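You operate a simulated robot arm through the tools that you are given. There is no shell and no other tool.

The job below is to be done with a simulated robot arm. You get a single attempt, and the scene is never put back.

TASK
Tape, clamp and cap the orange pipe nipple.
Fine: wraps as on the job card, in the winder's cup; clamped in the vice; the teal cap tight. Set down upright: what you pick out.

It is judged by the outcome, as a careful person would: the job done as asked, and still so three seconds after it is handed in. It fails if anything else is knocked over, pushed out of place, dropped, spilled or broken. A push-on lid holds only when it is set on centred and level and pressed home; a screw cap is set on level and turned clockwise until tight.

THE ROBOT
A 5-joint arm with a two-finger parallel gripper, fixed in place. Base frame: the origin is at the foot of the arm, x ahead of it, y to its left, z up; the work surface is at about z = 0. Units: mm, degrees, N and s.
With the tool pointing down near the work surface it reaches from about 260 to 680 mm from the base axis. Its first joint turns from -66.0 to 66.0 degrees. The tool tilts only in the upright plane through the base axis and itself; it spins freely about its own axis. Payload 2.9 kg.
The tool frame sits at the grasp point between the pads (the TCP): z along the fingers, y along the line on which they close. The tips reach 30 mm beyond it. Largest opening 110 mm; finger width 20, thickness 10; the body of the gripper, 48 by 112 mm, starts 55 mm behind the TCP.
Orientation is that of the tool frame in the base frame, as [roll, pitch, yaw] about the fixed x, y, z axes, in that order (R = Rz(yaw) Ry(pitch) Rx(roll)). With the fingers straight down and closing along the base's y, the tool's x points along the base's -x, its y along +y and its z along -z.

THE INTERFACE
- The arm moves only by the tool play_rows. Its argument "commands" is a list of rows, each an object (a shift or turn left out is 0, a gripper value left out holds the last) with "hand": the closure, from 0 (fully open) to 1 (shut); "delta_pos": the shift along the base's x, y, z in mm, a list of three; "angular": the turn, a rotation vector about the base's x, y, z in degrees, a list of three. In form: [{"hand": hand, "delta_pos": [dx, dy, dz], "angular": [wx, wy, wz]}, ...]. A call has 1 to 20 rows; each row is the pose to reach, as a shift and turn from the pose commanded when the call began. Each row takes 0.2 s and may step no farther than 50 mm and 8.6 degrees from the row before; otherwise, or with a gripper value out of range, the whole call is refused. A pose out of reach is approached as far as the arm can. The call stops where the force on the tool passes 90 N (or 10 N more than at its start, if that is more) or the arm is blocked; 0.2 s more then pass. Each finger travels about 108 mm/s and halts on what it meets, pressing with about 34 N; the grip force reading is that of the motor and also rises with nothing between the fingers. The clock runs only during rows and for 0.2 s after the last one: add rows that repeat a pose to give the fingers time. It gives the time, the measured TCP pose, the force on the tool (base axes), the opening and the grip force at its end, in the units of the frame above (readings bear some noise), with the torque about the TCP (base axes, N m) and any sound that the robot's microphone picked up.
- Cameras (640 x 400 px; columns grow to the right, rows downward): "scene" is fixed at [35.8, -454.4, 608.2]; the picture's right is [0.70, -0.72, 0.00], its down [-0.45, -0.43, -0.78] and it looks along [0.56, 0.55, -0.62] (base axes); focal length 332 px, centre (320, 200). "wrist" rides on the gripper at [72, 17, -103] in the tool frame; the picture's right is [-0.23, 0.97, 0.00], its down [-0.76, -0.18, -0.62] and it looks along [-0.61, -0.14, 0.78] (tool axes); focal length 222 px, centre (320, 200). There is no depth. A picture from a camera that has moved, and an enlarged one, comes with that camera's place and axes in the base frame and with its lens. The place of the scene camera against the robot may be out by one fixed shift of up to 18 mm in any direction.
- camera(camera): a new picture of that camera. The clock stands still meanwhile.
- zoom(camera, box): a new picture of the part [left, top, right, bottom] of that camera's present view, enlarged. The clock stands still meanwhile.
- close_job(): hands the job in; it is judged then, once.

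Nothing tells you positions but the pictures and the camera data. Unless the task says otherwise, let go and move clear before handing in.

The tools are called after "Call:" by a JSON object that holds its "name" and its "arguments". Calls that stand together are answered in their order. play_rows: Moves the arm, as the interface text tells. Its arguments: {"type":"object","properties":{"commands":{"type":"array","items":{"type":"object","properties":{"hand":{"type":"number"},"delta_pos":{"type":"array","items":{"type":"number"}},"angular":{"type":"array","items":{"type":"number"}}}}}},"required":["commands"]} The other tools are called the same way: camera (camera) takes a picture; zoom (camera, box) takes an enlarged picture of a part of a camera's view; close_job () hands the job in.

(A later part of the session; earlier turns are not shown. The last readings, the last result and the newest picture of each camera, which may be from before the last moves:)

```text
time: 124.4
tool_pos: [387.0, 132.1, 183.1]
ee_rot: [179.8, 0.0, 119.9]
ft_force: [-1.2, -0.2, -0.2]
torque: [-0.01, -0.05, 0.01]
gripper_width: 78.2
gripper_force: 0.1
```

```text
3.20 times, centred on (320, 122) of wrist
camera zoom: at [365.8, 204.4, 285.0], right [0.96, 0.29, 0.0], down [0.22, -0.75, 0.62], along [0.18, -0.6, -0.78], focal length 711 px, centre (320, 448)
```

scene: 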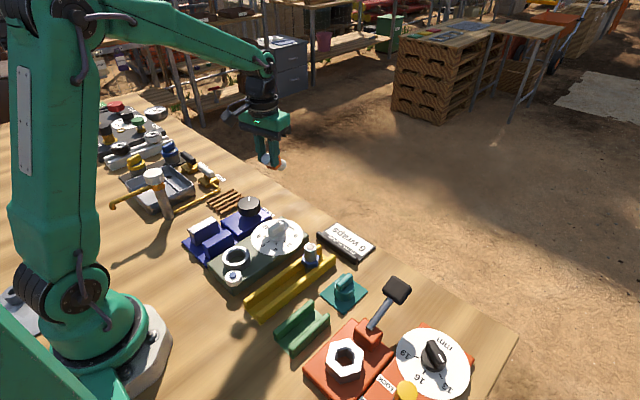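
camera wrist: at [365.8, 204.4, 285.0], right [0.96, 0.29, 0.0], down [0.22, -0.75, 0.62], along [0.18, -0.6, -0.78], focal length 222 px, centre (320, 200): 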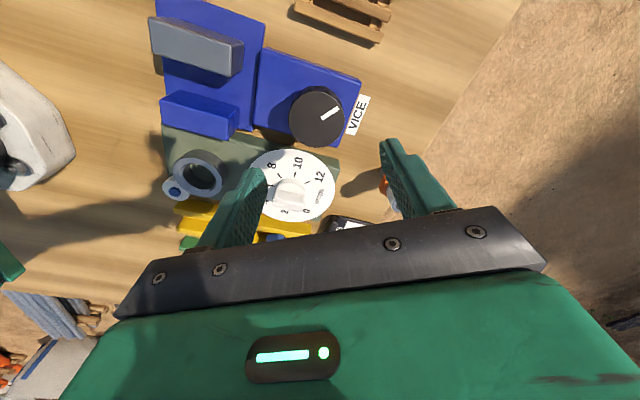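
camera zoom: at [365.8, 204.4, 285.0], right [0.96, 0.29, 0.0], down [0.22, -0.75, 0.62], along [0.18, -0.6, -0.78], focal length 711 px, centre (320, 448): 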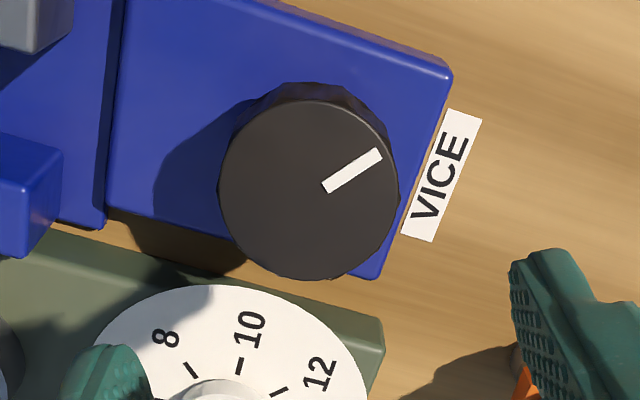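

Call:
{"name": "play_rows", "arguments": {"commands": [{"delta_pos": [-0.8, -2, -30]}, {"delta_pos": [-1.5, -4, -60]}, {"delta_pos": [-1.5, -4, -80]}, {"delta_pos": [-1.5, -4, -80]}, {"delta_pos": [-1.5, -4, -80]}]}}

Call:
{"name": "zoom", "arguments": {"camera": "wrist", "box": [220, 80, 420, 205]}}

```text
time: 125.6
tool_pos: [386.4, 126.8, 103.7]
ee_rot: [179.8, -0.1, 120.0]
ft_force: [1.1, 0.5, -0.8]
torque: [0.02, -0.01, -0.01]
gripper_width: 78.1
gripper_force: 0.0
```

```text
3.20 times, centred on (320, 142) of wrist
camera zoom: at [364.3, 199.0, 206.0], right [0.96, 0.29, 0.0], down [0.23, -0.75, 0.62], along [0.18, -0.6, -0.78], focal length 711 px, centre (320, 384)
```

zoom: 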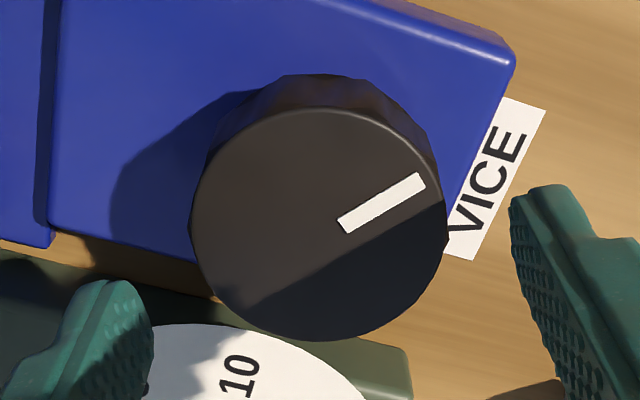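

Call:
{"name": "play_rows", "arguments": {"commands": [{"delta_pos": [0.1, -0.6, -15]}, {"delta_pos": [0.1, -0.6, -31]}, {"delta_pos": [0.1, -0.6, -31]}, {"delta_pos": [0.1, -0.6, -31], "hand": 0.4}, {"delta_pos": [0.1, -0.6, -31], "hand": 0.5}, {"delta_pos": [0.1, -0.6, -31], "hand": 1}, {"delta_pos": [0.1, -0.6, -31], "hand": 1}]}}

Call:
{"name": "zoom", "arguments": {"camera": "wrist", "box": [220, 80, 420, 205]}}

```text
time: 127.2
tool_pos: [386.6, 127.1, 72.6]
ee_rot: [179.7, 0.1, 120.0]
ft_force: [7.9, 6.6, -6.5]
torque: [-0.13, 0.17, -0.01]
gripper_width: 55.4
gripper_force: 44.7
```

```text
3.20 times, centred on (320, 142) of wrist
camera zoom: at [364.9, 198.4, 175.4], right [0.96, 0.29, 0.01], down [0.22, -0.75, 0.62], along [0.18, -0.6, -0.78], focal length 711 px, centre (320, 384)
```

zoom: 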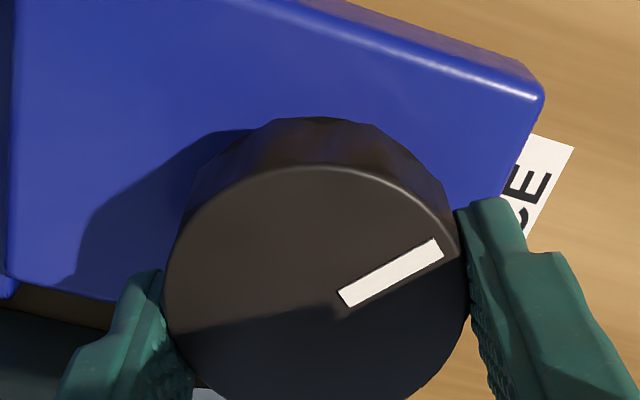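

Gripped with little side force. I turn the knob counter-clockwise to reopen the vice.

Call:
{"name": "play_rows", "arguments": {"commands": [{"angular": [0, 0, 5]}, {"angular": [0, 0, 12]}, {"angular": [0, 0, 19.5]}, {"angular": [0, 0, 27]}, {"angular": [0, 0, 34.5]}, {"angular": [0, 0, 42]}, {"angular": [0, 0, 49.5]}, {"angular": [0, 0, 57]}, {"angular": [0, 0, 64.5]}, {"angular": [0, 0, 72]}, {"angular": [0, 0, 72]}]}}

Call:
{"name": "zoom", "arguments": {"camera": "scene", "box": [170, 170, 310, 260]}}

```text
time: 129.6
tool_pos: [389.3, 130.3, 72.8]
ee_rot: [179.8, 0.5, -167.6]
ft_force: [-4.3, 52.4, 20.9]
torque: [1.43, -0.5, -0.3]
gripper_width: 55.4
gripper_force: 44.8
```

```text
4.44 times, centred on (240, 215) of scene
camera zoom: at [35.7, -454.5, 608.2], right [0.7, -0.72, 0.0], down [-0.45, -0.43, -0.78], along [0.56, 0.55, -0.62], focal length 1476 px, centre (676, 133)
```

zoom: 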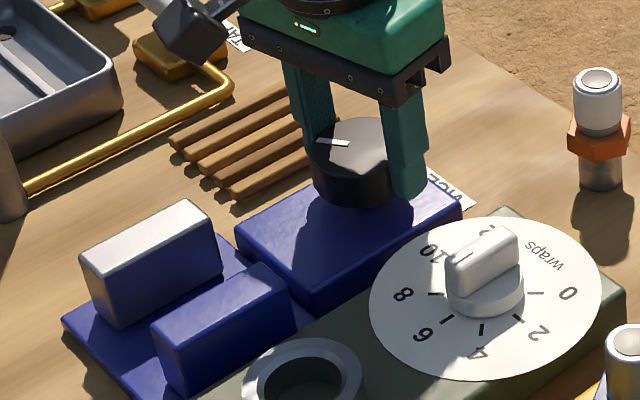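

The jaw is opening. I relieve the side load (+y) and turn further.

Call:
{"name": "play_rows", "arguments": {"commands": [{"delta_pos": [0, 1, 0], "angular": [0, 0, 0]}, {"delta_pos": [-0.2, 2, 0], "angular": [0, 0, 4]}, {"delta_pos": [-0.4, 2, 0], "angular": [0, 0, 11]}, {"delta_pos": [-0.6, 2, 0], "angular": [0, 0, 18]}, {"delta_pos": [-0.8, 2, 0], "angular": [0, 0, 25]}, {"delta_pos": [-1, 2, 0], "angular": [0, 0, 32]}, {"delta_pos": [-1, 2, 0], "angular": [0, 0, 39]}, {"delta_pos": [-1, 2, 0], "angular": [0, 0, 46]}, {"delta_pos": [-1, 2, 0], "angular": [0, 0, 46]}]}}

Call:
{"name": "zoom", "arguments": {"camera": "scene", "box": [170, 170, 310, 260]}}

```text
time: 131.6
tool_pos: [385.4, 130.1, 72.1]
ee_rot: [-180.0, 0.0, -121.8]
ft_force: [-5.4, 27.4, 22.5]
torque: [0.57, 0.21, -0.04]
gripper_width: 55.4
gripper_force: 44.9
```

```text
4.44 times, centred on (240, 215) of scene
camera zoom: at [35.7, -454.5, 608.2], right [0.7, -0.72, 0.0], down [-0.45, -0.43, -0.78], along [0.56, 0.55, -0.62], focal length 1476 px, centre (676, 133)
```

zoom: 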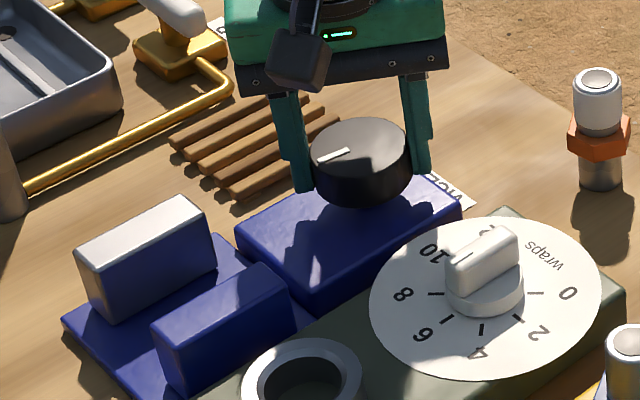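

Call:
{"name": "play_rows", "arguments": {"commands": [{"delta_pos": [-0.3, 0.8, 0], "angular": [0, 0, 0]}, {"delta_pos": [-0.6, 0.8, 0], "angular": [0, 0, 6]}, {"delta_pos": [-0.6, 0.8, 0], "angular": [0, 0, 12]}, {"delta_pos": [-0.6, 0.8, 0], "angular": [0, 0, 19]}, {"delta_pos": [-0.6, 0.8, 0], "angular": [0, 0, 26]}, {"delta_pos": [-0.6, 0.8, 0], "angular": [0, 0, 26]}]}}

Call:
{"name": "zoom", "arguments": {"camera": "scene", "box": [170, 170, 310, 260]}}

```text
time: 133.0
tool_pos: [385.1, 128.4, 71.4]
ee_rot: [179.8, -0.1, -96.2]
ft_force: [6.3, -16.8, -1.9]
torque: [-0.32, -0.72, -0.69]
gripper_width: 55.2
gripper_force: 45.3
```

```text
4.44 times, centred on (240, 215) of scene
camera zoom: at [35.8, -454.4, 608.2], right [0.7, -0.72, 0.0], down [-0.45, -0.43, -0.78], along [0.56, 0.55, -0.62], focal length 1476 px, centre (676, 133)
```

zoom: 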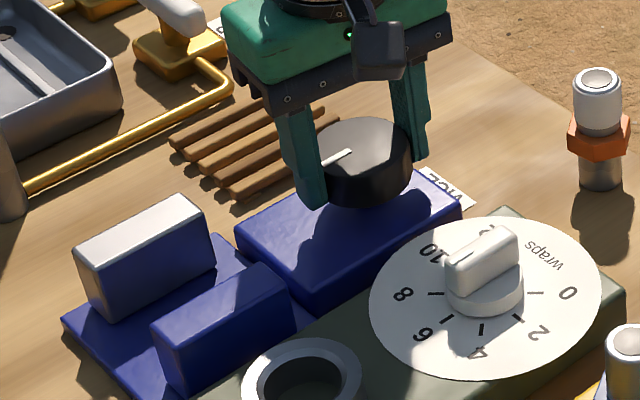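

The knob hit its stop: the vice is fully open (gap ≈ 55). I release, rise, and go back over the standing nipple with the fingers oriented across its hex flats.

Call:
{"name": "play_rows", "arguments": {"commands": [{"hand": 0.4}, {"hand": 0.29}, {"hand": 0.29}, {"delta_pos": [0, 0, 25]}, {"delta_pos": [0, 0, 65]}, {"delta_pos": [0, 0, 110]}, {"delta_pos": [25, -12, 118], "angular": [0, 0, -8]}, {"delta_pos": [50, -24, 118], "angular": [0, 0, -16]}, {"delta_pos": [75, -36, 118], "angular": [0, 0, -24]}, {"delta_pos": [100, -48, 118], "angular": [0, 0, -32]}, {"delta_pos": [120, -58, 118], "angular": [0, 0, -40]}, {"delta_pos": [126, -61, 118], "angular": [0, 0, -46.3], "hand": 0.45}, {"delta_pos": [126, -61, 118], "angular": [0, 0, -46.3]}]}}

Call:
{"name": "camera", "arguments": {"camera": "wrist"}}

Call:
{"name": "zoom", "arguments": {"camera": "wrist", "box": [240, 80, 400, 180]}}

```text
time: 135.8
tool_pos: [509.7, 69.5, 188.1]
ee_rot: [180.0, 0.0, -142.5]
ft_force: [-0.7, 0.0, -0.8]
torque: [0.0, 0.02, -0.01]
gripper_width: 60.4
gripper_force: 0.0
```

```text
taken
camera wrist: at [443.1, 39.3, 291.0], right [-0.41, 0.91, 0.0], down [0.71, 0.32, 0.62], along [0.57, 0.26, -0.78], focal length 222 px, centre (320, 200)
```

wrist: 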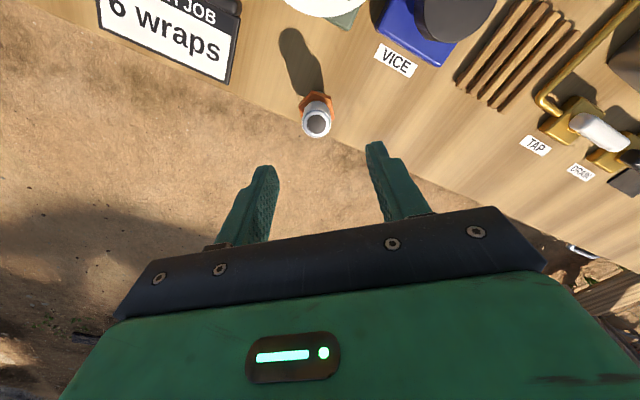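

```text
4.00 times, centred on (320, 130) of wrist
camera zoom: at [443.1, 39.3, 291.0], right [-0.41, 0.91, 0.0], down [0.71, 0.32, 0.62], along [0.57, 0.26, -0.78], focal length 888 px, centre (320, 480)
```

zoom: 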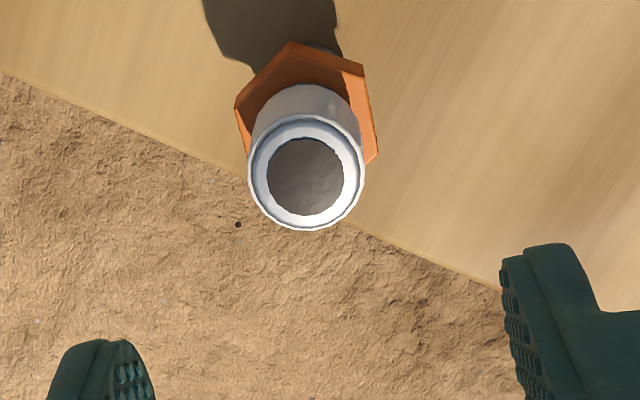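

Flats are aligned with the fingers. I correct the centring (+3.7, −1.9) and descend partway to re-check.

Call:
{"name": "play_rows", "arguments": {"commands": [{"delta_pos": [2, -1, -25]}, {"delta_pos": [3.7, -1.9, -55]}, {"delta_pos": [3.7, -1.9, -75]}, {"delta_pos": [3.7, -1.9, -75]}, {"delta_pos": [3.7, -1.9, -75]}]}}

Call:
{"name": "zoom", "arguments": {"camera": "wrist", "box": [240, 100, 400, 200]}}

```text
time: 137.0
tool_pos: [513.6, 67.1, 112.3]
ee_rot: [-179.9, 0.0, -142.4]
ft_force: [0.0, 0.1, -0.1]
torque: [0.01, -0.03, 0.0]
gripper_width: 60.4
gripper_force: 0.0
```

```text
4.00 times, centred on (320, 150) of wrist
camera zoom: at [446.9, 37.3, 215.9], right [-0.42, 0.91, 0.0], down [0.71, 0.33, 0.62], along [0.57, 0.26, -0.78], focal length 888 px, centre (320, 400)
```

zoom: 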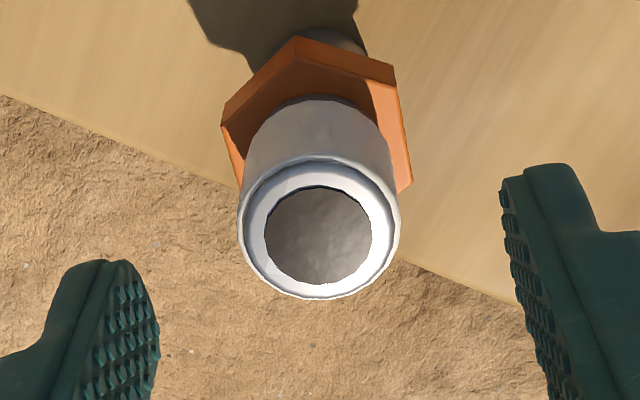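

Centred. I descend to hex height and close on the flats.

Call:
{"name": "play_rows", "arguments": {"commands": [{"delta_pos": [0, 0, -20]}, {"delta_pos": [0, 0, -40]}, {"delta_pos": [0, 0, -54]}, {"delta_pos": [0, 0, -58]}, {"delta_pos": [0, 0, -58]}, {"delta_pos": [0, 0, -58], "hand": 0.58}, {"delta_pos": [0, 0, -58], "hand": 0.65}, {"delta_pos": [0, 0, -58], "hand": 1}, {"delta_pos": [0, 0, -58], "hand": 1}]}}

Call:
{"name": "zoom", "arguments": {"camera": "wrist", "box": [240, 100, 400, 200]}}

Call:
{"name": "zoom", "arguments": {"camera": "scene", "box": [260, 150, 340, 200]}}

```text
time: 139.0
tool_pos: [514.3, 66.3, 56.7]
ee_rot: [180.0, -0.1, -142.4]
ft_force: [0.7, 0.5, -0.2]
torque: [-0.04, -0.05, 0.01]
gripper_width: 35.4
gripper_force: 34.4
```

```text
4.00 times, centred on (320, 150) of wrist
camera zoom: at [447.5, 35.9, 160.0], right [-0.42, 0.91, 0.0], down [0.71, 0.33, 0.62], along [0.57, 0.26, -0.78], focal length 888 px, centre (320, 400)
```

zoom: 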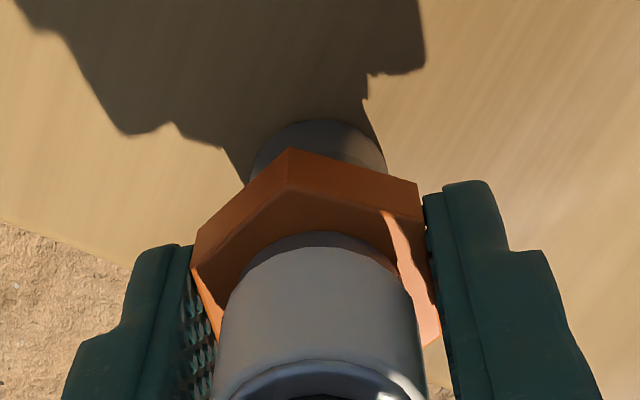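

```text
8.00 times, centred on (300, 175) of scene
camera zoom: at [35.8, -454.4, 608.2], right [0.7, -0.72, 0.0], down [-0.45, -0.43, -0.78], along [0.56, 0.55, -0.62], focal length 2658 px, centre (480, 400)
```

zoom: 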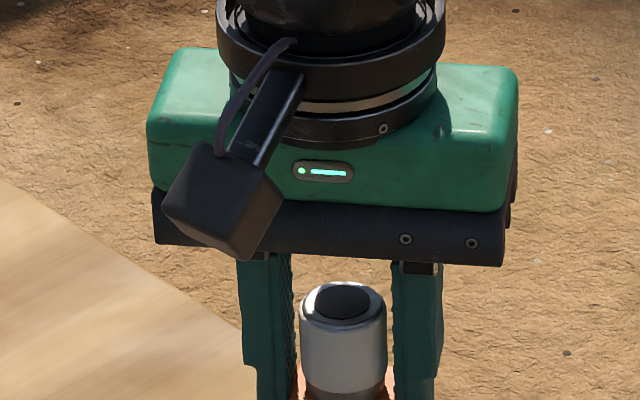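

Gripped on the hex flats (35.4 mm). I lift gently and check the hold.

Call:
{"name": "play_rows", "arguments": {"commands": [{"delta_pos": [0, 0, 4]}, {"delta_pos": [0, 0, 12]}, {"delta_pos": [0, 0, 24]}, {"delta_pos": [0, 0, 38]}, {"delta_pos": [0, 0, 54]}, {"delta_pos": [0, 0, 72]}, {"delta_pos": [0, 0, 90]}, {"delta_pos": [0, 0, 108]}, {"delta_pos": [0, 0, 118]}, {"delta_pos": [0, 0, 118]}]}}

Call:
{"name": "zoom", "arguments": {"camera": "scene", "box": [250, 90, 350, 190]}}

```text
time: 141.2
tool_pos: [515.6, 67.2, 173.1]
ee_rot: [180.0, 0.0, -142.3]
ft_force: [0.0, -0.1, -1.5]
torque: [-0.02, -0.02, -0.02]
gripper_width: 35.3
gripper_force: 34.1
```

```text
4.00 times, centred on (300, 140) of scene
camera zoom: at [35.8, -454.4, 608.2], right [0.7, -0.72, 0.0], down [-0.45, -0.43, -0.78], along [0.56, 0.55, -0.62], focal length 1329 px, centre (400, 440)
```

zoom: 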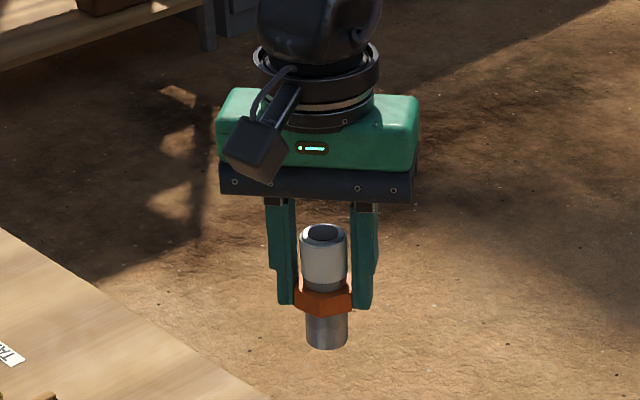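

Firmly held. I carry it slowly to above the vice gap, turning +22.4° so flats face the jaws.

Call:
{"name": "play_rows", "arguments": {"commands": [{"delta_pos": [-8, 2, 2], "angular": [0, 0, 1]}, {"delta_pos": [-24, 6, 5], "angular": [0, 0, 2.5]}, {"delta_pos": [-44, 10.5, 7], "angular": [0, 0, 4.5]}, {"delta_pos": [-65, 15.5, 7], "angular": [0, 0, 6.5]}, {"delta_pos": [-86, 20.5, 7], "angular": [0, 0, 8.5]}, {"delta_pos": [-107, 25.5, 7], "angular": [0, 0, 10.5]}, {"delta_pos": [-128, 30.5, 7], "angular": [0, 0, 12.5]}, {"delta_pos": [-149, 35.5, 7], "angular": [0, 0, 14.5]}, {"delta_pos": [-170, 40.5, 7], "angular": [0, 0, 16.5]}, {"delta_pos": [-191, 46, 7], "angular": [0, 0, 18.5]}, {"delta_pos": [-212, 51, 7], "angular": [0, 0, 20.5]}, {"delta_pos": [-232, 56, 7], "angular": [0, 0, 22.4]}, {"delta_pos": [-246, 59, 7], "angular": [0, 0, 22.4]}, {"delta_pos": [-253.3, 61, 7], "angular": [0, 0, 22.4]}, {"delta_pos": [-253.3, 61, 7], "angular": [0, 0, 22.4]}]}}

Call:
{"name": "camera", "arguments": {"camera": "wrist"}}

Call:
{"name": "zoom", "arguments": {"camera": "wrist", "box": [220, 60, 420, 185]}}

Call:
{"name": "zoom", "arguments": {"camera": "scene", "box": [150, 160, 290, 260]}}

```text
time: 144.4
tool_pos: [259.5, 128.3, 182.8]
ee_rot: [-179.9, -0.1, -119.8]
ft_force: [-0.8, -0.3, -2.3]
torque: [0.05, 0.01, 0.01]
gripper_width: 35.4
gripper_force: 34.1
```

```text
taken
camera wrist: at [209.8, 75.1, 285.2], right [-0.73, 0.68, 0.0], down [0.53, 0.57, 0.62], along [0.42, 0.46, -0.78], focal length 222 px, centre (320, 200)
```

wrist: 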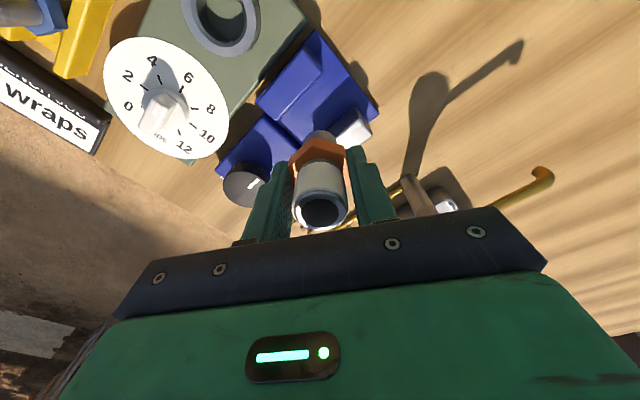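

```text
3.20 times, centred on (320, 122) of wrist
camera zoom: at [209.8, 75.1, 285.2], right [-0.73, 0.68, 0.0], down [0.53, 0.57, 0.62], along [0.42, 0.46, -0.78], focal length 711 px, centre (320, 448)
```

zoom: 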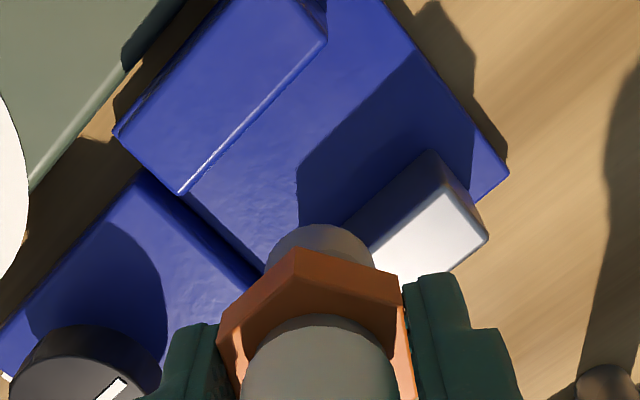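

```text
4.00 times, centred on (220, 210) of scene
camera zoom: at [35.8, -454.4, 608.2], right [0.7, -0.72, 0.0], down [-0.45, -0.43, -0.78], along [0.56, 0.55, -0.62], focal length 1329 px, centre (720, 160)
```

zoom: 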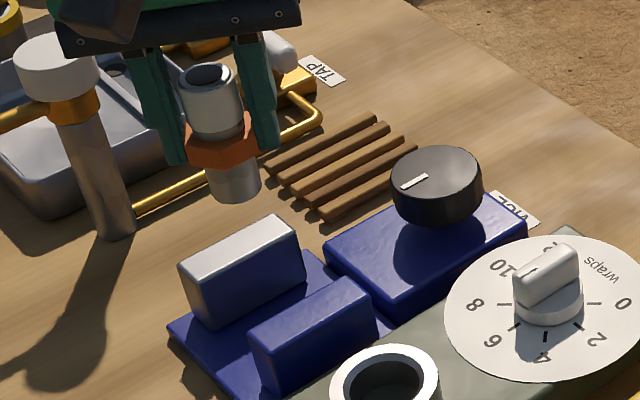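

Jaw faces at y ≈ 101.2 and 155.2; the nipple is at y ≈ 128.7. I shift −0.6 mm and lower partway, then verify clearances.

Call:
{"name": "play_rows", "arguments": {"commands": [{"delta_pos": [0.5, -0.6, -15]}, {"delta_pos": [0.5, -0.6, -35]}, {"delta_pos": [0.5, -0.6, -55]}, {"delta_pos": [0.5, -0.6, -72]}, {"delta_pos": [0.5, -0.6, -80]}, {"delta_pos": [0.5, -0.6, -80]}]}}

Call:
{"name": "camera", "arguments": {"camera": "wrist"}}

Call:
{"name": "zoom", "arguments": {"camera": "wrist", "box": [220, 80, 420, 205]}}

Call:
{"name": "zoom", "arguments": {"camera": "scene", "box": [160, 180, 270, 255]}}

```text
time: 145.8
tool_pos: [260.4, 128.9, 101.7]
ee_rot: [-179.9, -0.1, -120.0]
ft_force: [1.0, -0.4, -1.8]
torque: [-0.02, -0.02, 0.0]
gripper_width: 35.4
gripper_force: 34.2
```

```text
taken
camera wrist: at [210.9, 75.0, 204.8], right [-0.73, 0.68, 0.0], down [0.53, 0.57, 0.62], along [0.42, 0.46, -0.78], focal length 222 px, centre (320, 200)
```

wrist: 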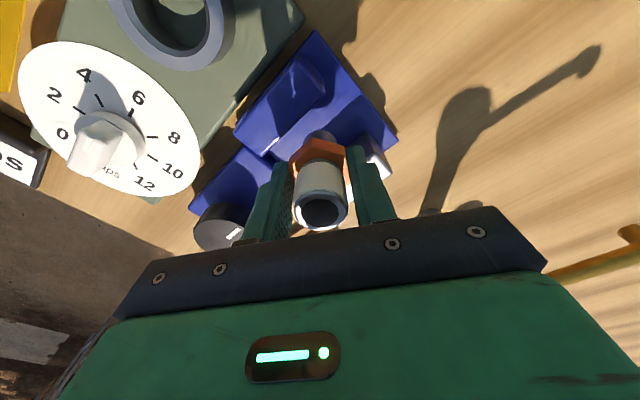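

```text
3.20 times, centred on (320, 142) of wrist
camera zoom: at [210.9, 75.0, 204.8], right [-0.73, 0.68, 0.0], down [0.53, 0.57, 0.62], along [0.42, 0.46, -0.78], focal length 711 px, centre (320, 384)
```

zoom: 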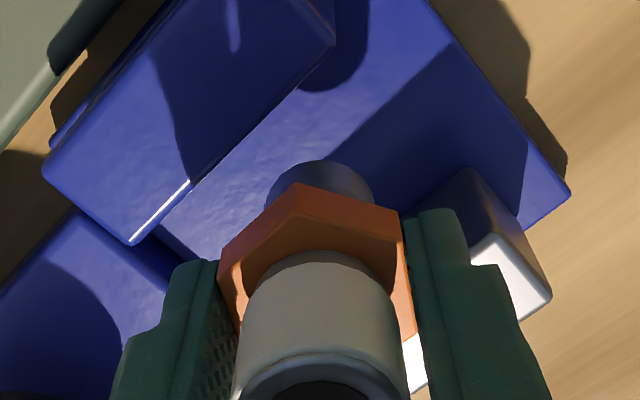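

```text
5.33 times, centred on (215, 218) of scene
camera zoom: at [35.8, -454.4, 608.2], right [0.7, -0.72, 0.0], down [-0.45, -0.43, -0.78], along [0.56, 0.55, -0.62], focal length 1772 px, centre (880, 107)
```

zoom: 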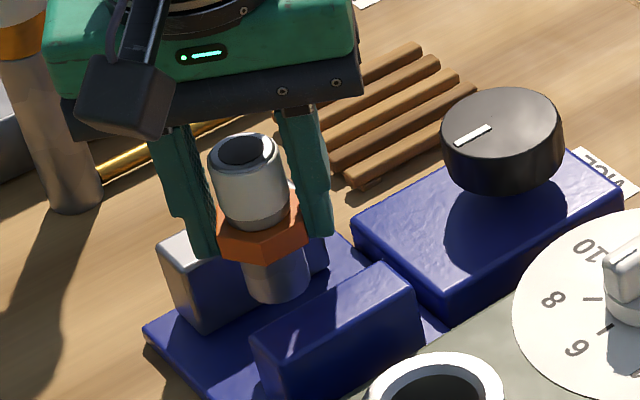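

Relative to the jaws I have ~28 mm to jaw 1 and ~25 mm to jaw 2, so I shift −1.2 mm in y and continue down slowly.

Call:
{"name": "play_rows", "arguments": {"commands": [{"delta_pos": [0.3, -1.2, -5]}, {"delta_pos": [0.3, -1.2, -12]}, {"delta_pos": [0.3, -1.2, -20]}, {"delta_pos": [0.3, -1.2, -26]}, {"delta_pos": [0.3, -1.2, -26]}]}}

Call:
{"name": "zoom", "arguments": {"camera": "wrist", "box": [220, 80, 420, 205]}}

Call:
{"name": "zoom", "arguments": {"camera": "scene", "box": [160, 190, 260, 255]}}

```text
time: 147.0
tool_pos: [261.7, 127.0, 77.8]
ee_rot: [-179.9, 0.0, -119.9]
ft_force: [0.4, -0.3, -1.6]
torque: [0.0, -0.04, 0.0]
gripper_width: 35.0
gripper_force: 34.2
```

```text
3.20 times, centred on (320, 142) of wrist
camera zoom: at [210.9, 72.7, 180.1], right [-0.73, 0.68, 0.0], down [0.53, 0.57, 0.62], along [0.42, 0.46, -0.78], focal length 711 px, centre (320, 384)
```

zoom: 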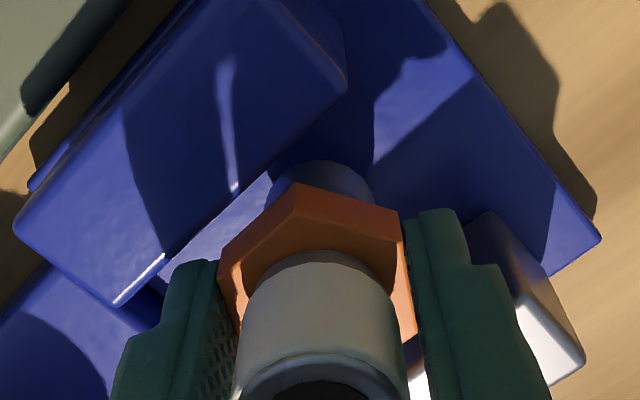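

```text
6.15 times, centred on (210, 222) of scene
camera zoom: at [35.8, -454.4, 608.2], right [0.7, -0.72, 0.0], down [-0.45, -0.43, -0.78], along [0.56, 0.55, -0.62], focal length 2044 px, centre (997, 62)
```

zoom: 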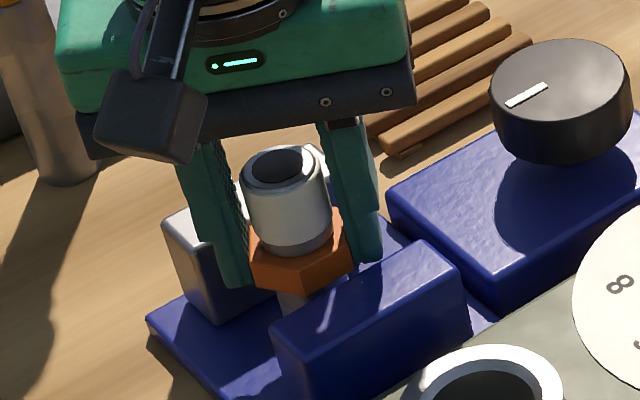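

No side contact. I continue down in 2 mm steps until the base meets the vice floor.

Call:
{"name": "play_rows", "arguments": {"commands": [{"delta_pos": [0, 0, -2]}, {"delta_pos": [0, 0, -4]}, {"delta_pos": [0, 0, -6]}, {"delta_pos": [0, 0, -6]}]}}

Call:
{"name": "play_rows", "arguments": {"commands": [{"delta_pos": [0, 0, -1.5]}, {"delta_pos": [0, 0, -3]}, {"delta_pos": [0, 0, -3]}]}}

```text
time: 148.0
tool_pos: [261.5, 124.7, 69.9]
ee_rot: [-179.8, -0.1, -119.8]
ft_force: [0.4, 0.1, -2.3]
torque: [0.01, -0.04, 0.0]
gripper_width: 35.4
gripper_force: 34.0
```

```text
time: 148.8
tool_pos: [263.8, 126.1, 65.9]
ee_rot: [-180.0, 0.0, -119.9]
ft_force: [-0.4, 0.1, -1.3]
torque: [0.01, -0.04, 0.02]
gripper_width: 35.5
gripper_force: 34.0
```

Call:
{"name": "play_rows", "arguments": {"commands": [{"delta_pos": [0, 0, -1]}, {"delta_pos": [0, 0, -2]}, {"delta_pos": [0, 0, -2]}]}}

Call:
{"name": "play_rows", "arguments": {"commands": [{"delta_pos": [0, 0, -0.8]}, {"delta_pos": [0, 0, -1.6]}, {"delta_pos": [0, 0, -1.6]}]}}

```text
time: 149.6
tool_pos: [263.1, 126.3, 66.2]
ee_rot: [-179.9, 0.1, -119.9]
ft_force: [-1.8, -1.5, 24.3]
torque: [-0.02, 0.08, -0.02]
gripper_width: 35.4
gripper_force: 34.2
```

```text
time: 150.4
tool_pos: [263.4, 127.2, 62.7]
ee_rot: [-180.0, 0.0, -120.0]
ft_force: [-0.5, 3.1, 22.2]
torque: [0.23, -0.02, -0.02]
gripper_width: 35.2
gripper_force: 33.4
```

The nipple is on the vice floor. I ease the pressure, open the fingers just enough and rise straight up.

Call:
{"name": "play_rows", "arguments": {"commands": [{"delta_pos": [0, 0, 0.8]}, {"delta_pos": [0, 0, 0.8], "hand": 0.665}, {"delta_pos": [0, 0, 0.8], "hand": 0.65}, {"delta_pos": [0, 0, 0.8], "hand": 0.635}, {"delta_pos": [0, 0, 0.8], "hand": 0.635}]}}

Call:
{"name": "zoom", "arguments": {"camera": "wrist", "box": [220, 80, 420, 205]}}

Call:
{"name": "zoom", "arguments": {"camera": "scene", "box": [160, 190, 260, 255]}}

```text
time: 151.6
tool_pos: [264.2, 126.5, 63.4]
ee_rot: [180.0, 0.0, -119.9]
ft_force: [-0.5, 0.1, 0.0]
torque: [0.05, 0.02, 0.02]
gripper_width: 40.1
gripper_force: 0.0
```

```text
3.20 times, centred on (320, 142) of wrist
camera zoom: at [212.6, 72.4, 166.7], right [-0.73, 0.68, 0.0], down [0.53, 0.57, 0.62], along [0.42, 0.46, -0.78], focal length 711 px, centre (320, 384)
```

zoom: 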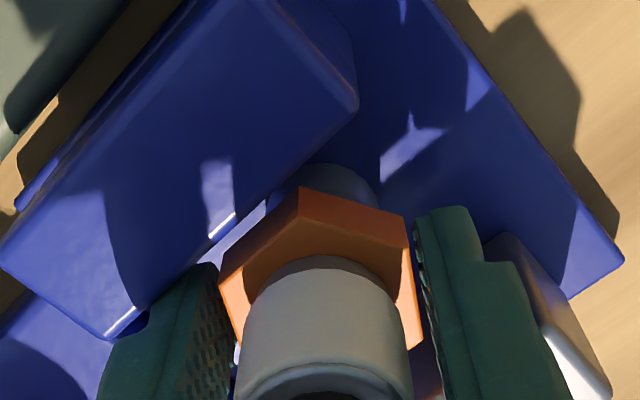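

```text
6.15 times, centred on (210, 222) of scene
camera zoom: at [35.8, -454.4, 608.2], right [0.7, -0.72, 0.0], down [-0.45, -0.43, -0.78], along [0.56, 0.55, -0.62], focal length 2044 px, centre (997, 62)
```

zoom: 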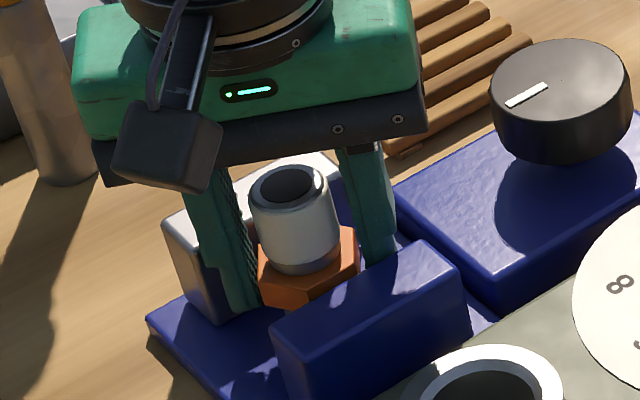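

The nipple stands free in the vice. I rise clear, turn the fingers to close along x, and will use them to slide it upright against the fixed jaw.

Call:
{"name": "play_rows", "arguments": {"commands": [{"delta_pos": [0, 0, 8]}, {"delta_pos": [0, 0, 20]}, {"delta_pos": [0, 0, 36]}, {"delta_pos": [0, 0, 56]}, {"delta_pos": [0, 0, 80], "hand": 0.5}, {"delta_pos": [0, 0, 80], "angular": [0, 0, 8]}, {"delta_pos": [0, 0, 80], "angular": [0, 0, 16]}, {"delta_pos": [0, 0, 80], "angular": [0, 0, 24]}, {"delta_pos": [0, 0, 80], "angular": [0, 0, 30]}, {"delta_pos": [0, 0, 80], "angular": [0, 0, 30]}]}}

Call:
{"name": "camera", "arguments": {"camera": "wrist"}}

Call:
{"name": "zoom", "arguments": {"camera": "wrist", "box": [220, 80, 420, 205]}}

Call:
{"name": "zoom", "arguments": {"camera": "scene", "box": [160, 190, 260, 255]}}

```text
time: 153.8
tool_pos: [261.4, 125.5, 143.1]
ee_rot: [179.9, -0.2, -89.8]
ft_force: [-0.1, 0.8, 0.7]
torque: [0.0, 0.02, 0.0]
gripper_width: 55.0
gripper_force: 0.0
```

```text
taken
camera wrist: at [245.8, 54.4, 246.9], right [-0.97, 0.22, 0.0], down [0.18, 0.76, 0.62], along [0.14, 0.61, -0.78], focal length 222 px, centre (320, 200)
```

wrist: 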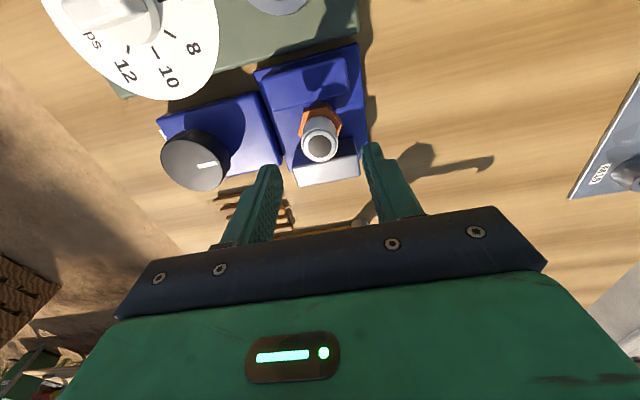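

```text
3.20 times, centred on (320, 142) of wrist
camera zoom: at [245.8, 54.4, 246.9], right [-0.97, 0.22, 0.0], down [0.18, 0.76, 0.62], along [0.14, 0.61, -0.78], focal length 711 px, centre (320, 384)
```

zoom: 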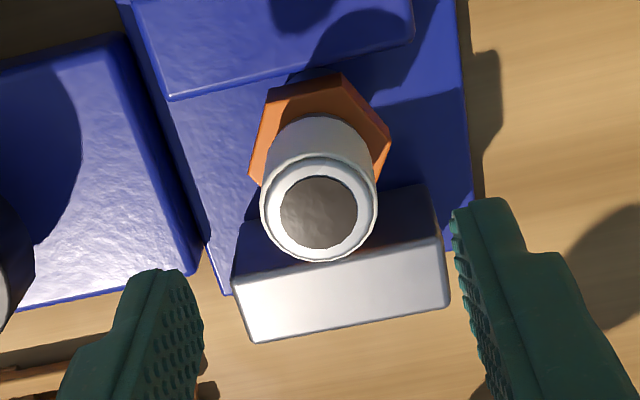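

```text
6.15 times, centred on (210, 222) of scene
camera zoom: at [35.8, -454.4, 608.2], right [0.7, -0.72, 0.0], down [-0.45, -0.43, -0.78], along [0.56, 0.55, -0.62], focal length 2044 px, centre (997, 62)
```

zoom: 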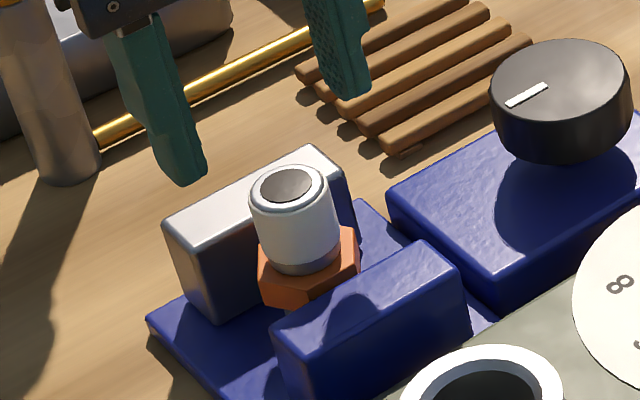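

Centred above it. I descend, close gently on the upper pipe and slide the nipple toward the fixed jaw without lifting.

Call:
{"name": "play_rows", "arguments": {"commands": [{"delta_pos": [0, 0, -20]}, {"delta_pos": [0, 0, -40]}, {"delta_pos": [0, 0, -55]}, {"delta_pos": [0, 0, -55]}, {"delta_pos": [0, 0, -55], "hand": 0.65}, {"delta_pos": [0, 0, -55], "hand": 0.73}, {"delta_pos": [0, 0, -55], "hand": 1}, {"delta_pos": [0, 0, -55], "hand": 1}]}}

Call:
{"name": "play_rows", "arguments": {"commands": [{"delta_pos": [0, -1, 0]}, {"delta_pos": [0, -2.5, 0]}, {"delta_pos": [0, -4, 0]}, {"delta_pos": [0, -5.5, 0]}, {"delta_pos": [0, -5.5, 0]}]}}

Call:
{"name": "zoom", "arguments": {"camera": "wrist", "box": [220, 80, 420, 205]}}

Call:
{"name": "zoom", "arguments": {"camera": "scene", "box": [160, 190, 260, 255]}}

```text
time: 155.6
tool_pos: [261.4, 125.1, 89.5]
ee_rot: [179.9, -0.1, -89.9]
ft_force: [0.0, 0.3, -0.1]
torque: [0.01, 0.05, 0.01]
gripper_width: 26.0
gripper_force: 34.1
```

```text
time: 156.8
tool_pos: [261.0, 120.7, 88.1]
ee_rot: [179.8, -0.1, -89.9]
ft_force: [0.2, -0.4, -1.0]
torque: [0.0, 0.05, 0.0]
gripper_width: 26.0
gripper_force: 34.2
```

```text
3.20 times, centred on (320, 142) of wrist
camera zoom: at [244.5, 48.6, 191.8], right [-0.97, 0.23, 0.0], down [0.18, 0.76, 0.62], along [0.14, 0.61, -0.78], focal length 711 px, centre (320, 384)
```

zoom: 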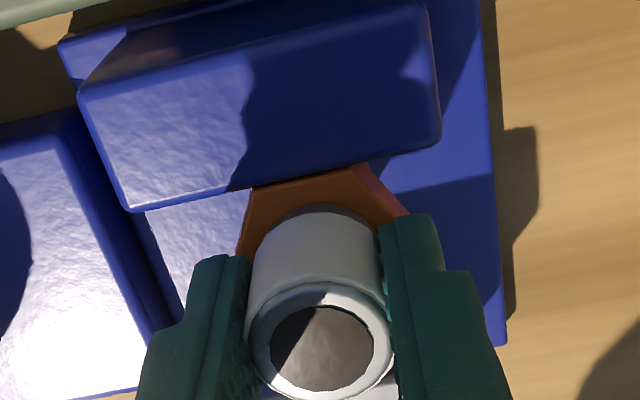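

```text
6.15 times, centred on (210, 222) of scene
camera zoom: at [35.8, -454.4, 608.2], right [0.7, -0.72, 0.0], down [-0.45, -0.43, -0.78], along [0.56, 0.55, -0.62], focal length 2044 px, centre (997, 62)
```

zoom: 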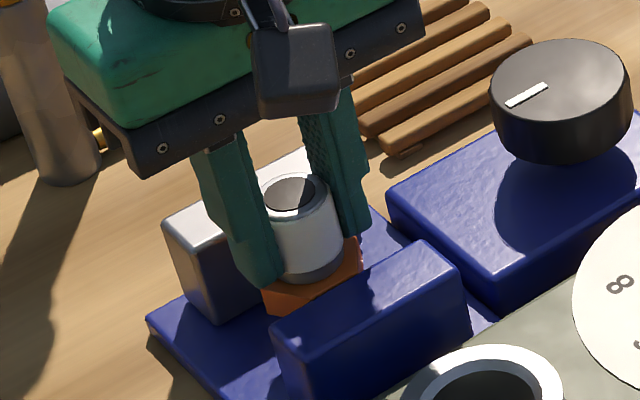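

Call:
{"name": "play_rows", "arguments": {"commands": [{"delta_pos": [0, -0.8, 0]}, {"delta_pos": [0, -1.6, 0]}, {"delta_pos": [0, -1.6, 0]}]}}

Call:
{"name": "play_rows", "arguments": {"commands": [{"delta_pos": [0, -0.7, 0]}, {"delta_pos": [0, -1.2, 0]}, {"delta_pos": [0, -1.2, 0]}]}}

```text
time: 157.6
tool_pos: [262.3, 119.9, 89.1]
ee_rot: [180.0, 0.0, -90.0]
ft_force: [-1.3, 10.3, 0.4]
torque: [0.35, -0.08, -0.01]
gripper_width: 26.1
gripper_force: 33.6
```

```text
time: 158.4
tool_pos: [262.5, 119.3, 89.3]
ee_rot: [-180.0, 0.0, -89.8]
ft_force: [1.2, 11.0, 0.4]
torque: [0.38, -0.13, 0.0]
gripper_width: 25.9
gripper_force: 34.4
```

The hex is against the fixed jaw. I back off slightly, release, rise and inspect.

Call:
{"name": "play_rows", "arguments": {"commands": [{"delta_pos": [0, 1, 0]}, {"delta_pos": [0, 1, 0], "hand": 0.75}, {"delta_pos": [0, 1, 0], "hand": 0.7}, {"delta_pos": [0, 1, 0], "hand": 0.6}, {"delta_pos": [0, 1, 0], "hand": 0.5}, {"delta_pos": [0, 1, 15]}, {"delta_pos": [0, 1, 40]}, {"delta_pos": [0, 1, 70]}, {"delta_pos": [0, 1, 95]}, {"delta_pos": [0, 1, 95]}]}}

Call:
{"name": "camera", "arguments": {"camera": "wrist"}}

Call:
{"name": "zoom", "arguments": {"camera": "wrist", "box": [220, 60, 420, 185]}}

Call:
{"name": "zoom", "arguments": {"camera": "scene", "box": [160, 190, 260, 255]}}

```text
time: 160.6
tool_pos: [260.8, 119.0, 182.5]
ee_rot: [179.9, 0.0, -89.9]
ft_force: [0.2, 0.7, 0.6]
torque: [0.01, -0.01, -0.01]
gripper_width: 55.1
gripper_force: 0.1
```

```text
taken
camera wrist: at [243.4, 47.1, 286.5], right [-0.97, 0.23, 0.0], down [0.18, 0.76, 0.62], along [0.14, 0.61, -0.78], focal length 222 px, centre (320, 200)
```

wrist: 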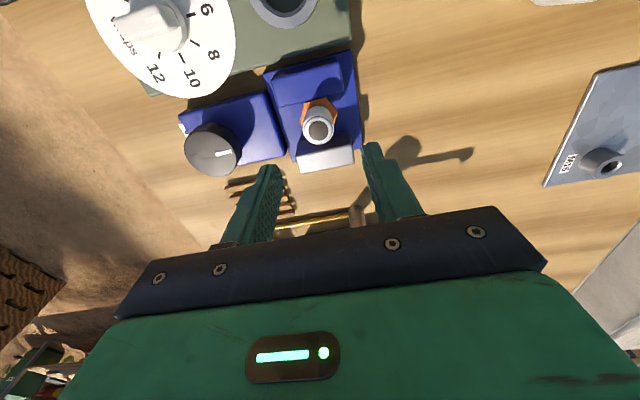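

```text
3.20 times, centred on (320, 122) of wrist
camera zoom: at [243.4, 47.1, 286.5], right [-0.97, 0.23, 0.0], down [0.18, 0.76, 0.62], along [0.14, 0.61, -0.78], focal length 711 px, centre (320, 448)
```

zoom: 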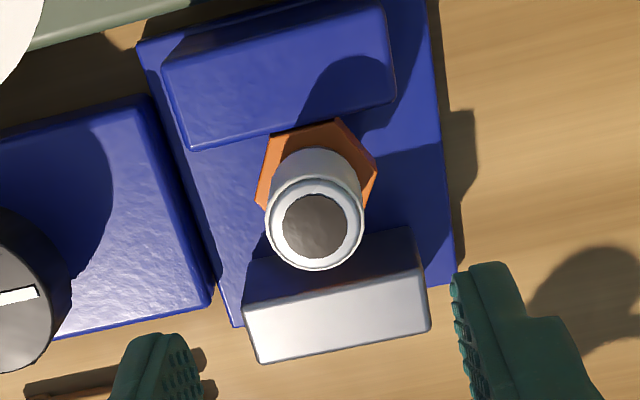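

```text
6.15 times, centred on (210, 222) of scene
camera zoom: at [35.8, -454.4, 608.2], right [0.7, -0.72, 0.0], down [-0.45, -0.43, -0.78], along [0.56, 0.55, -0.62], focal length 2044 px, centre (997, 62)
```

zoom: 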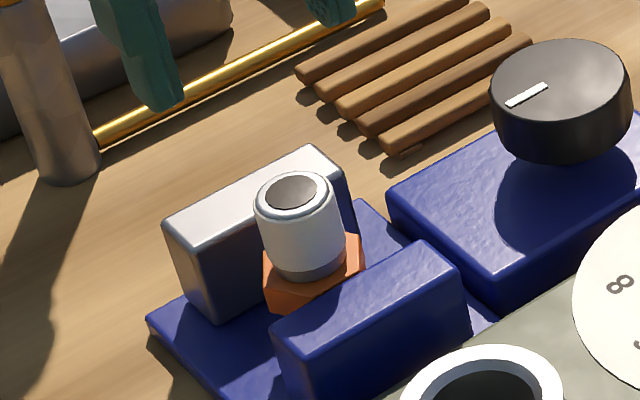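

The nipple stands upright against the fixed jaw. Now I go to the vice knob and turn it clockwise to clamp.

Call:
{"name": "play_rows", "arguments": {"commands": [{"delta_pos": [25, 2, 0], "hand": 0.4}, {"delta_pos": [60, 4, 0], "hand": 0.29}, {"delta_pos": [95, 7, 0]}, {"delta_pos": [125.3, 9.4, 0]}, {"delta_pos": [125.3, 9.4, -30]}, {"delta_pos": [125.3, 9.4, -60]}, {"delta_pos": [125.3, 9.4, -78]}, {"delta_pos": [125.3, 9.4, -78]}]}}

Call:
{"name": "zoom", "arguments": {"camera": "wrist", "box": [220, 80, 420, 205]}}

```text
time: 162.4
tool_pos: [385.8, 127.7, 105.4]
ee_rot: [179.9, 0.0, -90.0]
ft_force: [0.3, -0.1, -0.4]
torque: [0.04, 0.01, 0.05]
gripper_width: 78.2
gripper_force: 0.1
```

```text
3.20 times, centred on (320, 142) of wrist
camera zoom: at [368.9, 56.6, 207.6], right [-0.97, 0.23, 0.0], down [0.18, 0.76, 0.62], along [0.14, 0.61, -0.78], focal length 711 px, centre (320, 384)
```

zoom: 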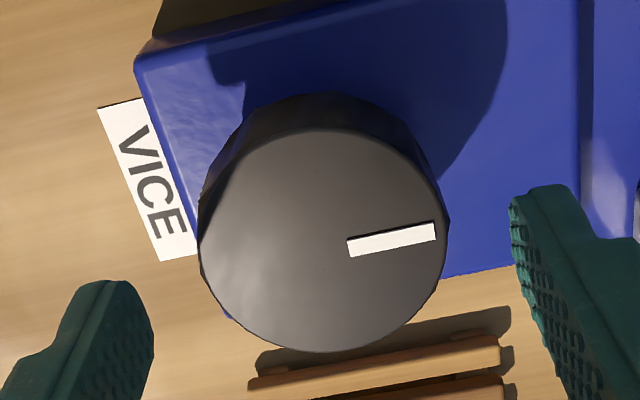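

Reconciling both camera sides, the knob centre is about (386, 130.2) with its top near z 65. I shift +2 mm in y, descend and grip.

Call:
{"name": "play_rows", "arguments": {"commands": [{"delta_pos": [0.1, 2, -12]}, {"delta_pos": [0.1, 2, -26]}, {"delta_pos": [0.1, 2, -33]}, {"delta_pos": [0.1, 2, -33]}, {"delta_pos": [0.1, 2, -33], "hand": 0.4}, {"delta_pos": [0.1, 2, -33], "hand": 0.5}, {"delta_pos": [0.1, 2, -33], "hand": 1}, {"delta_pos": [0.1, 2, -33], "hand": 1}]}}

```text
time: 164.2
tool_pos: [384.6, 130.1, 73.4]
ee_rot: [179.7, -0.1, -89.9]
ft_force: [-10.6, 1.4, 0.3]
torque: [0.0, -0.44, -0.17]
gripper_width: 55.6
gripper_force: 44.5
```

Good centring. I turn clockwise 60° and check forces.

Call:
{"name": "play_rows", "arguments": {"commands": [{"delta_pos": [-0.4, 0, 0], "angular": [0, 0, -4]}, {"delta_pos": [-0.4, 0, 0], "angular": [0, 0, -11]}, {"delta_pos": [-0.4, 0, 0], "angular": [0, 0, -18]}, {"delta_pos": [-0.4, 0, 0], "angular": [0, 0, -25]}, {"delta_pos": [-0.4, 0, 0], "angular": [0, 0, -32]}, {"delta_pos": [-0.4, 0, 0], "angular": [0, 0, -39]}, {"delta_pos": [-0.4, 0, 0], "angular": [0, 0, -46]}, {"delta_pos": [-0.4, 0, 0], "angular": [0, 0, -53]}, {"delta_pos": [-0.4, 0, 0], "angular": [0, 0, -60]}, {"delta_pos": [-0.4, 0, 0], "angular": [0, 0, -60]}]}}

Call:
{"name": "zoom", "arguments": {"camera": "scene", "box": [160, 170, 290, 255]}}

```text
time: 166.4
tool_pos: [386.1, 129.7, 73.2]
ee_rot: [180.0, -0.3, -150.0]
ft_force: [-30.2, 18.4, 18.6]
torque: [0.46, 0.03, -0.07]
gripper_width: 55.5
gripper_force: 44.6
```

```text
4.71 times, centred on (225, 212) of scene
camera zoom: at [35.7, -454.4, 608.2], right [0.7, -0.72, 0.0], down [-0.45, -0.43, -0.78], along [0.56, 0.55, -0.62], focal length 1563 px, centre (767, 141)
```

zoom: 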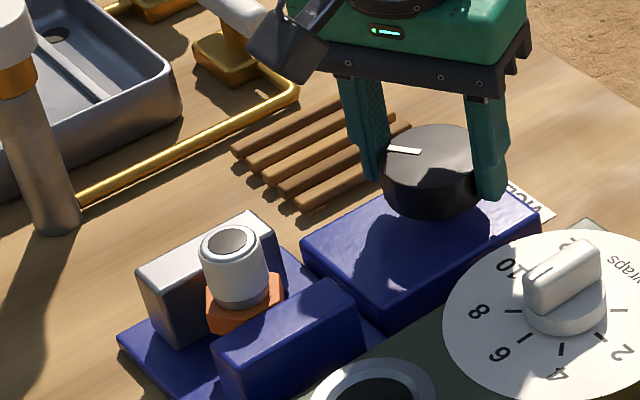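

Call:
{"name": "play_rows", "arguments": {"commands": [{"delta_pos": [-0.6, 0.4, 0.3], "angular": [0, 0, 0]}, {"delta_pos": [-1, 0.7, 0.5], "angular": [0, 0, -5]}, {"delta_pos": [-1, 0.7, 0.5], "angular": [0, 0, -12]}, {"delta_pos": [-1, 0.5, 0.5], "angular": [0, 0, -19]}, {"delta_pos": [-1, 0.3, 0.5], "angular": [0, 0, -26]}, {"delta_pos": [-0.8, 0.1, 0.5], "angular": [0, 0, -33]}, {"delta_pos": [-0.6, 0, 0.5], "angular": [0, 0, -40]}, {"delta_pos": [-0.6, 0, 0.5], "angular": [0, 0, -47]}, {"delta_pos": [-0.6, 0, 0.5], "angular": [0, 0, -54]}, {"delta_pos": [-0.6, 0, 0.5], "angular": [0, 0, -60]}, {"delta_pos": [-0.6, 0, 0.5], "angular": [0, 0, -60]}]}}

Call:
{"name": "zoom", "arguments": {"camera": "scene", "box": [160, 170, 290, 255]}}

```text
time: 168.8
tool_pos: [386.6, 128.6, 73.0]
ee_rot: [-179.9, 0.0, 149.8]
ft_force: [6.9, -38.9, -11.3]
torque: [-0.53, -0.21, 0.18]
gripper_width: 55.4
gripper_force: 45.5
```

```text
4.71 times, centred on (225, 212) of scene
camera zoom: at [35.9, -454.4, 608.2], right [0.7, -0.72, 0.0], down [-0.45, -0.43, -0.78], along [0.56, 0.55, -0.62], focal length 1563 px, centre (767, 141)
```

zoom: 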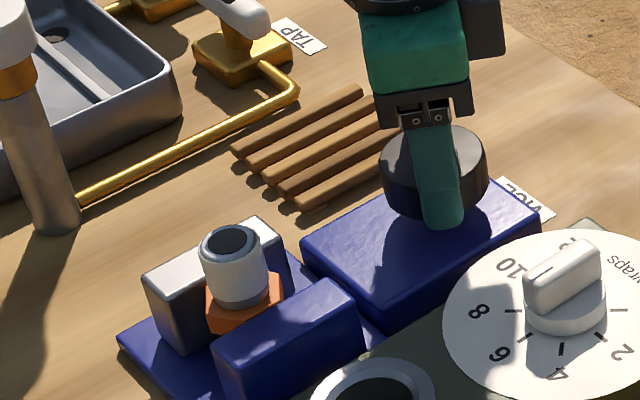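

The jaw advances and the nipple remains upright. I keep turning with small corrections.

Call:
{"name": "play_rows", "arguments": {"commands": [{"delta_pos": [0, -0.8, 0], "angular": [0, 0, 0]}, {"delta_pos": [-0.2, -1.4, -0.3], "angular": [0, 0, -5]}, {"delta_pos": [-0.4, -1.4, -0.3], "angular": [0, 0, -12]}, {"delta_pos": [-0.6, -1.4, -0.3], "angular": [0, 0, -19]}, {"delta_pos": [-0.8, -1.2, -0.3], "angular": [0, 0, -26]}, {"delta_pos": [-1, -1, -0.3], "angular": [0, 0, -33]}, {"delta_pos": [-1, -0.8, -0.3], "angular": [0, 0, -40]}, {"delta_pos": [-1, -0.6, -0.3], "angular": [0, 0, -47]}, {"delta_pos": [-1, -0.4, -0.3], "angular": [0, 0, -54]}, {"delta_pos": [-1, -0.4, -0.3], "angular": [0, 0, -60]}, {"delta_pos": [-1, -0.4, -0.3], "angular": [0, 0, -60]}]}}

Call:
{"name": "zoom", "arguments": {"camera": "scene", "box": [160, 170, 290, 255]}}

```text
time: 171.2
tool_pos: [384.3, 131.2, 73.0]
ee_rot: [179.8, 0.0, 90.1]
ft_force: [-8.6, 10.2, 1.7]
torque: [0.0, 0.91, 0.54]
gripper_width: 55.8
gripper_force: 45.2
```

```text
4.71 times, centred on (225, 212) of scene
camera zoom: at [35.8, -454.4, 608.2], right [0.7, -0.72, 0.0], down [-0.45, -0.43, -0.78], along [0.56, 0.55, -0.62], focal length 1563 px, centre (767, 141)
```

zoom: 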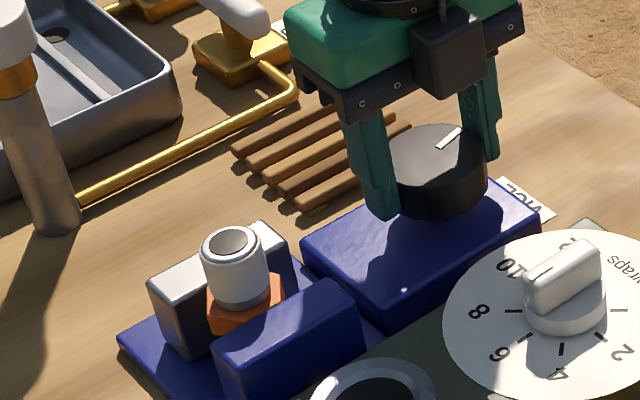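

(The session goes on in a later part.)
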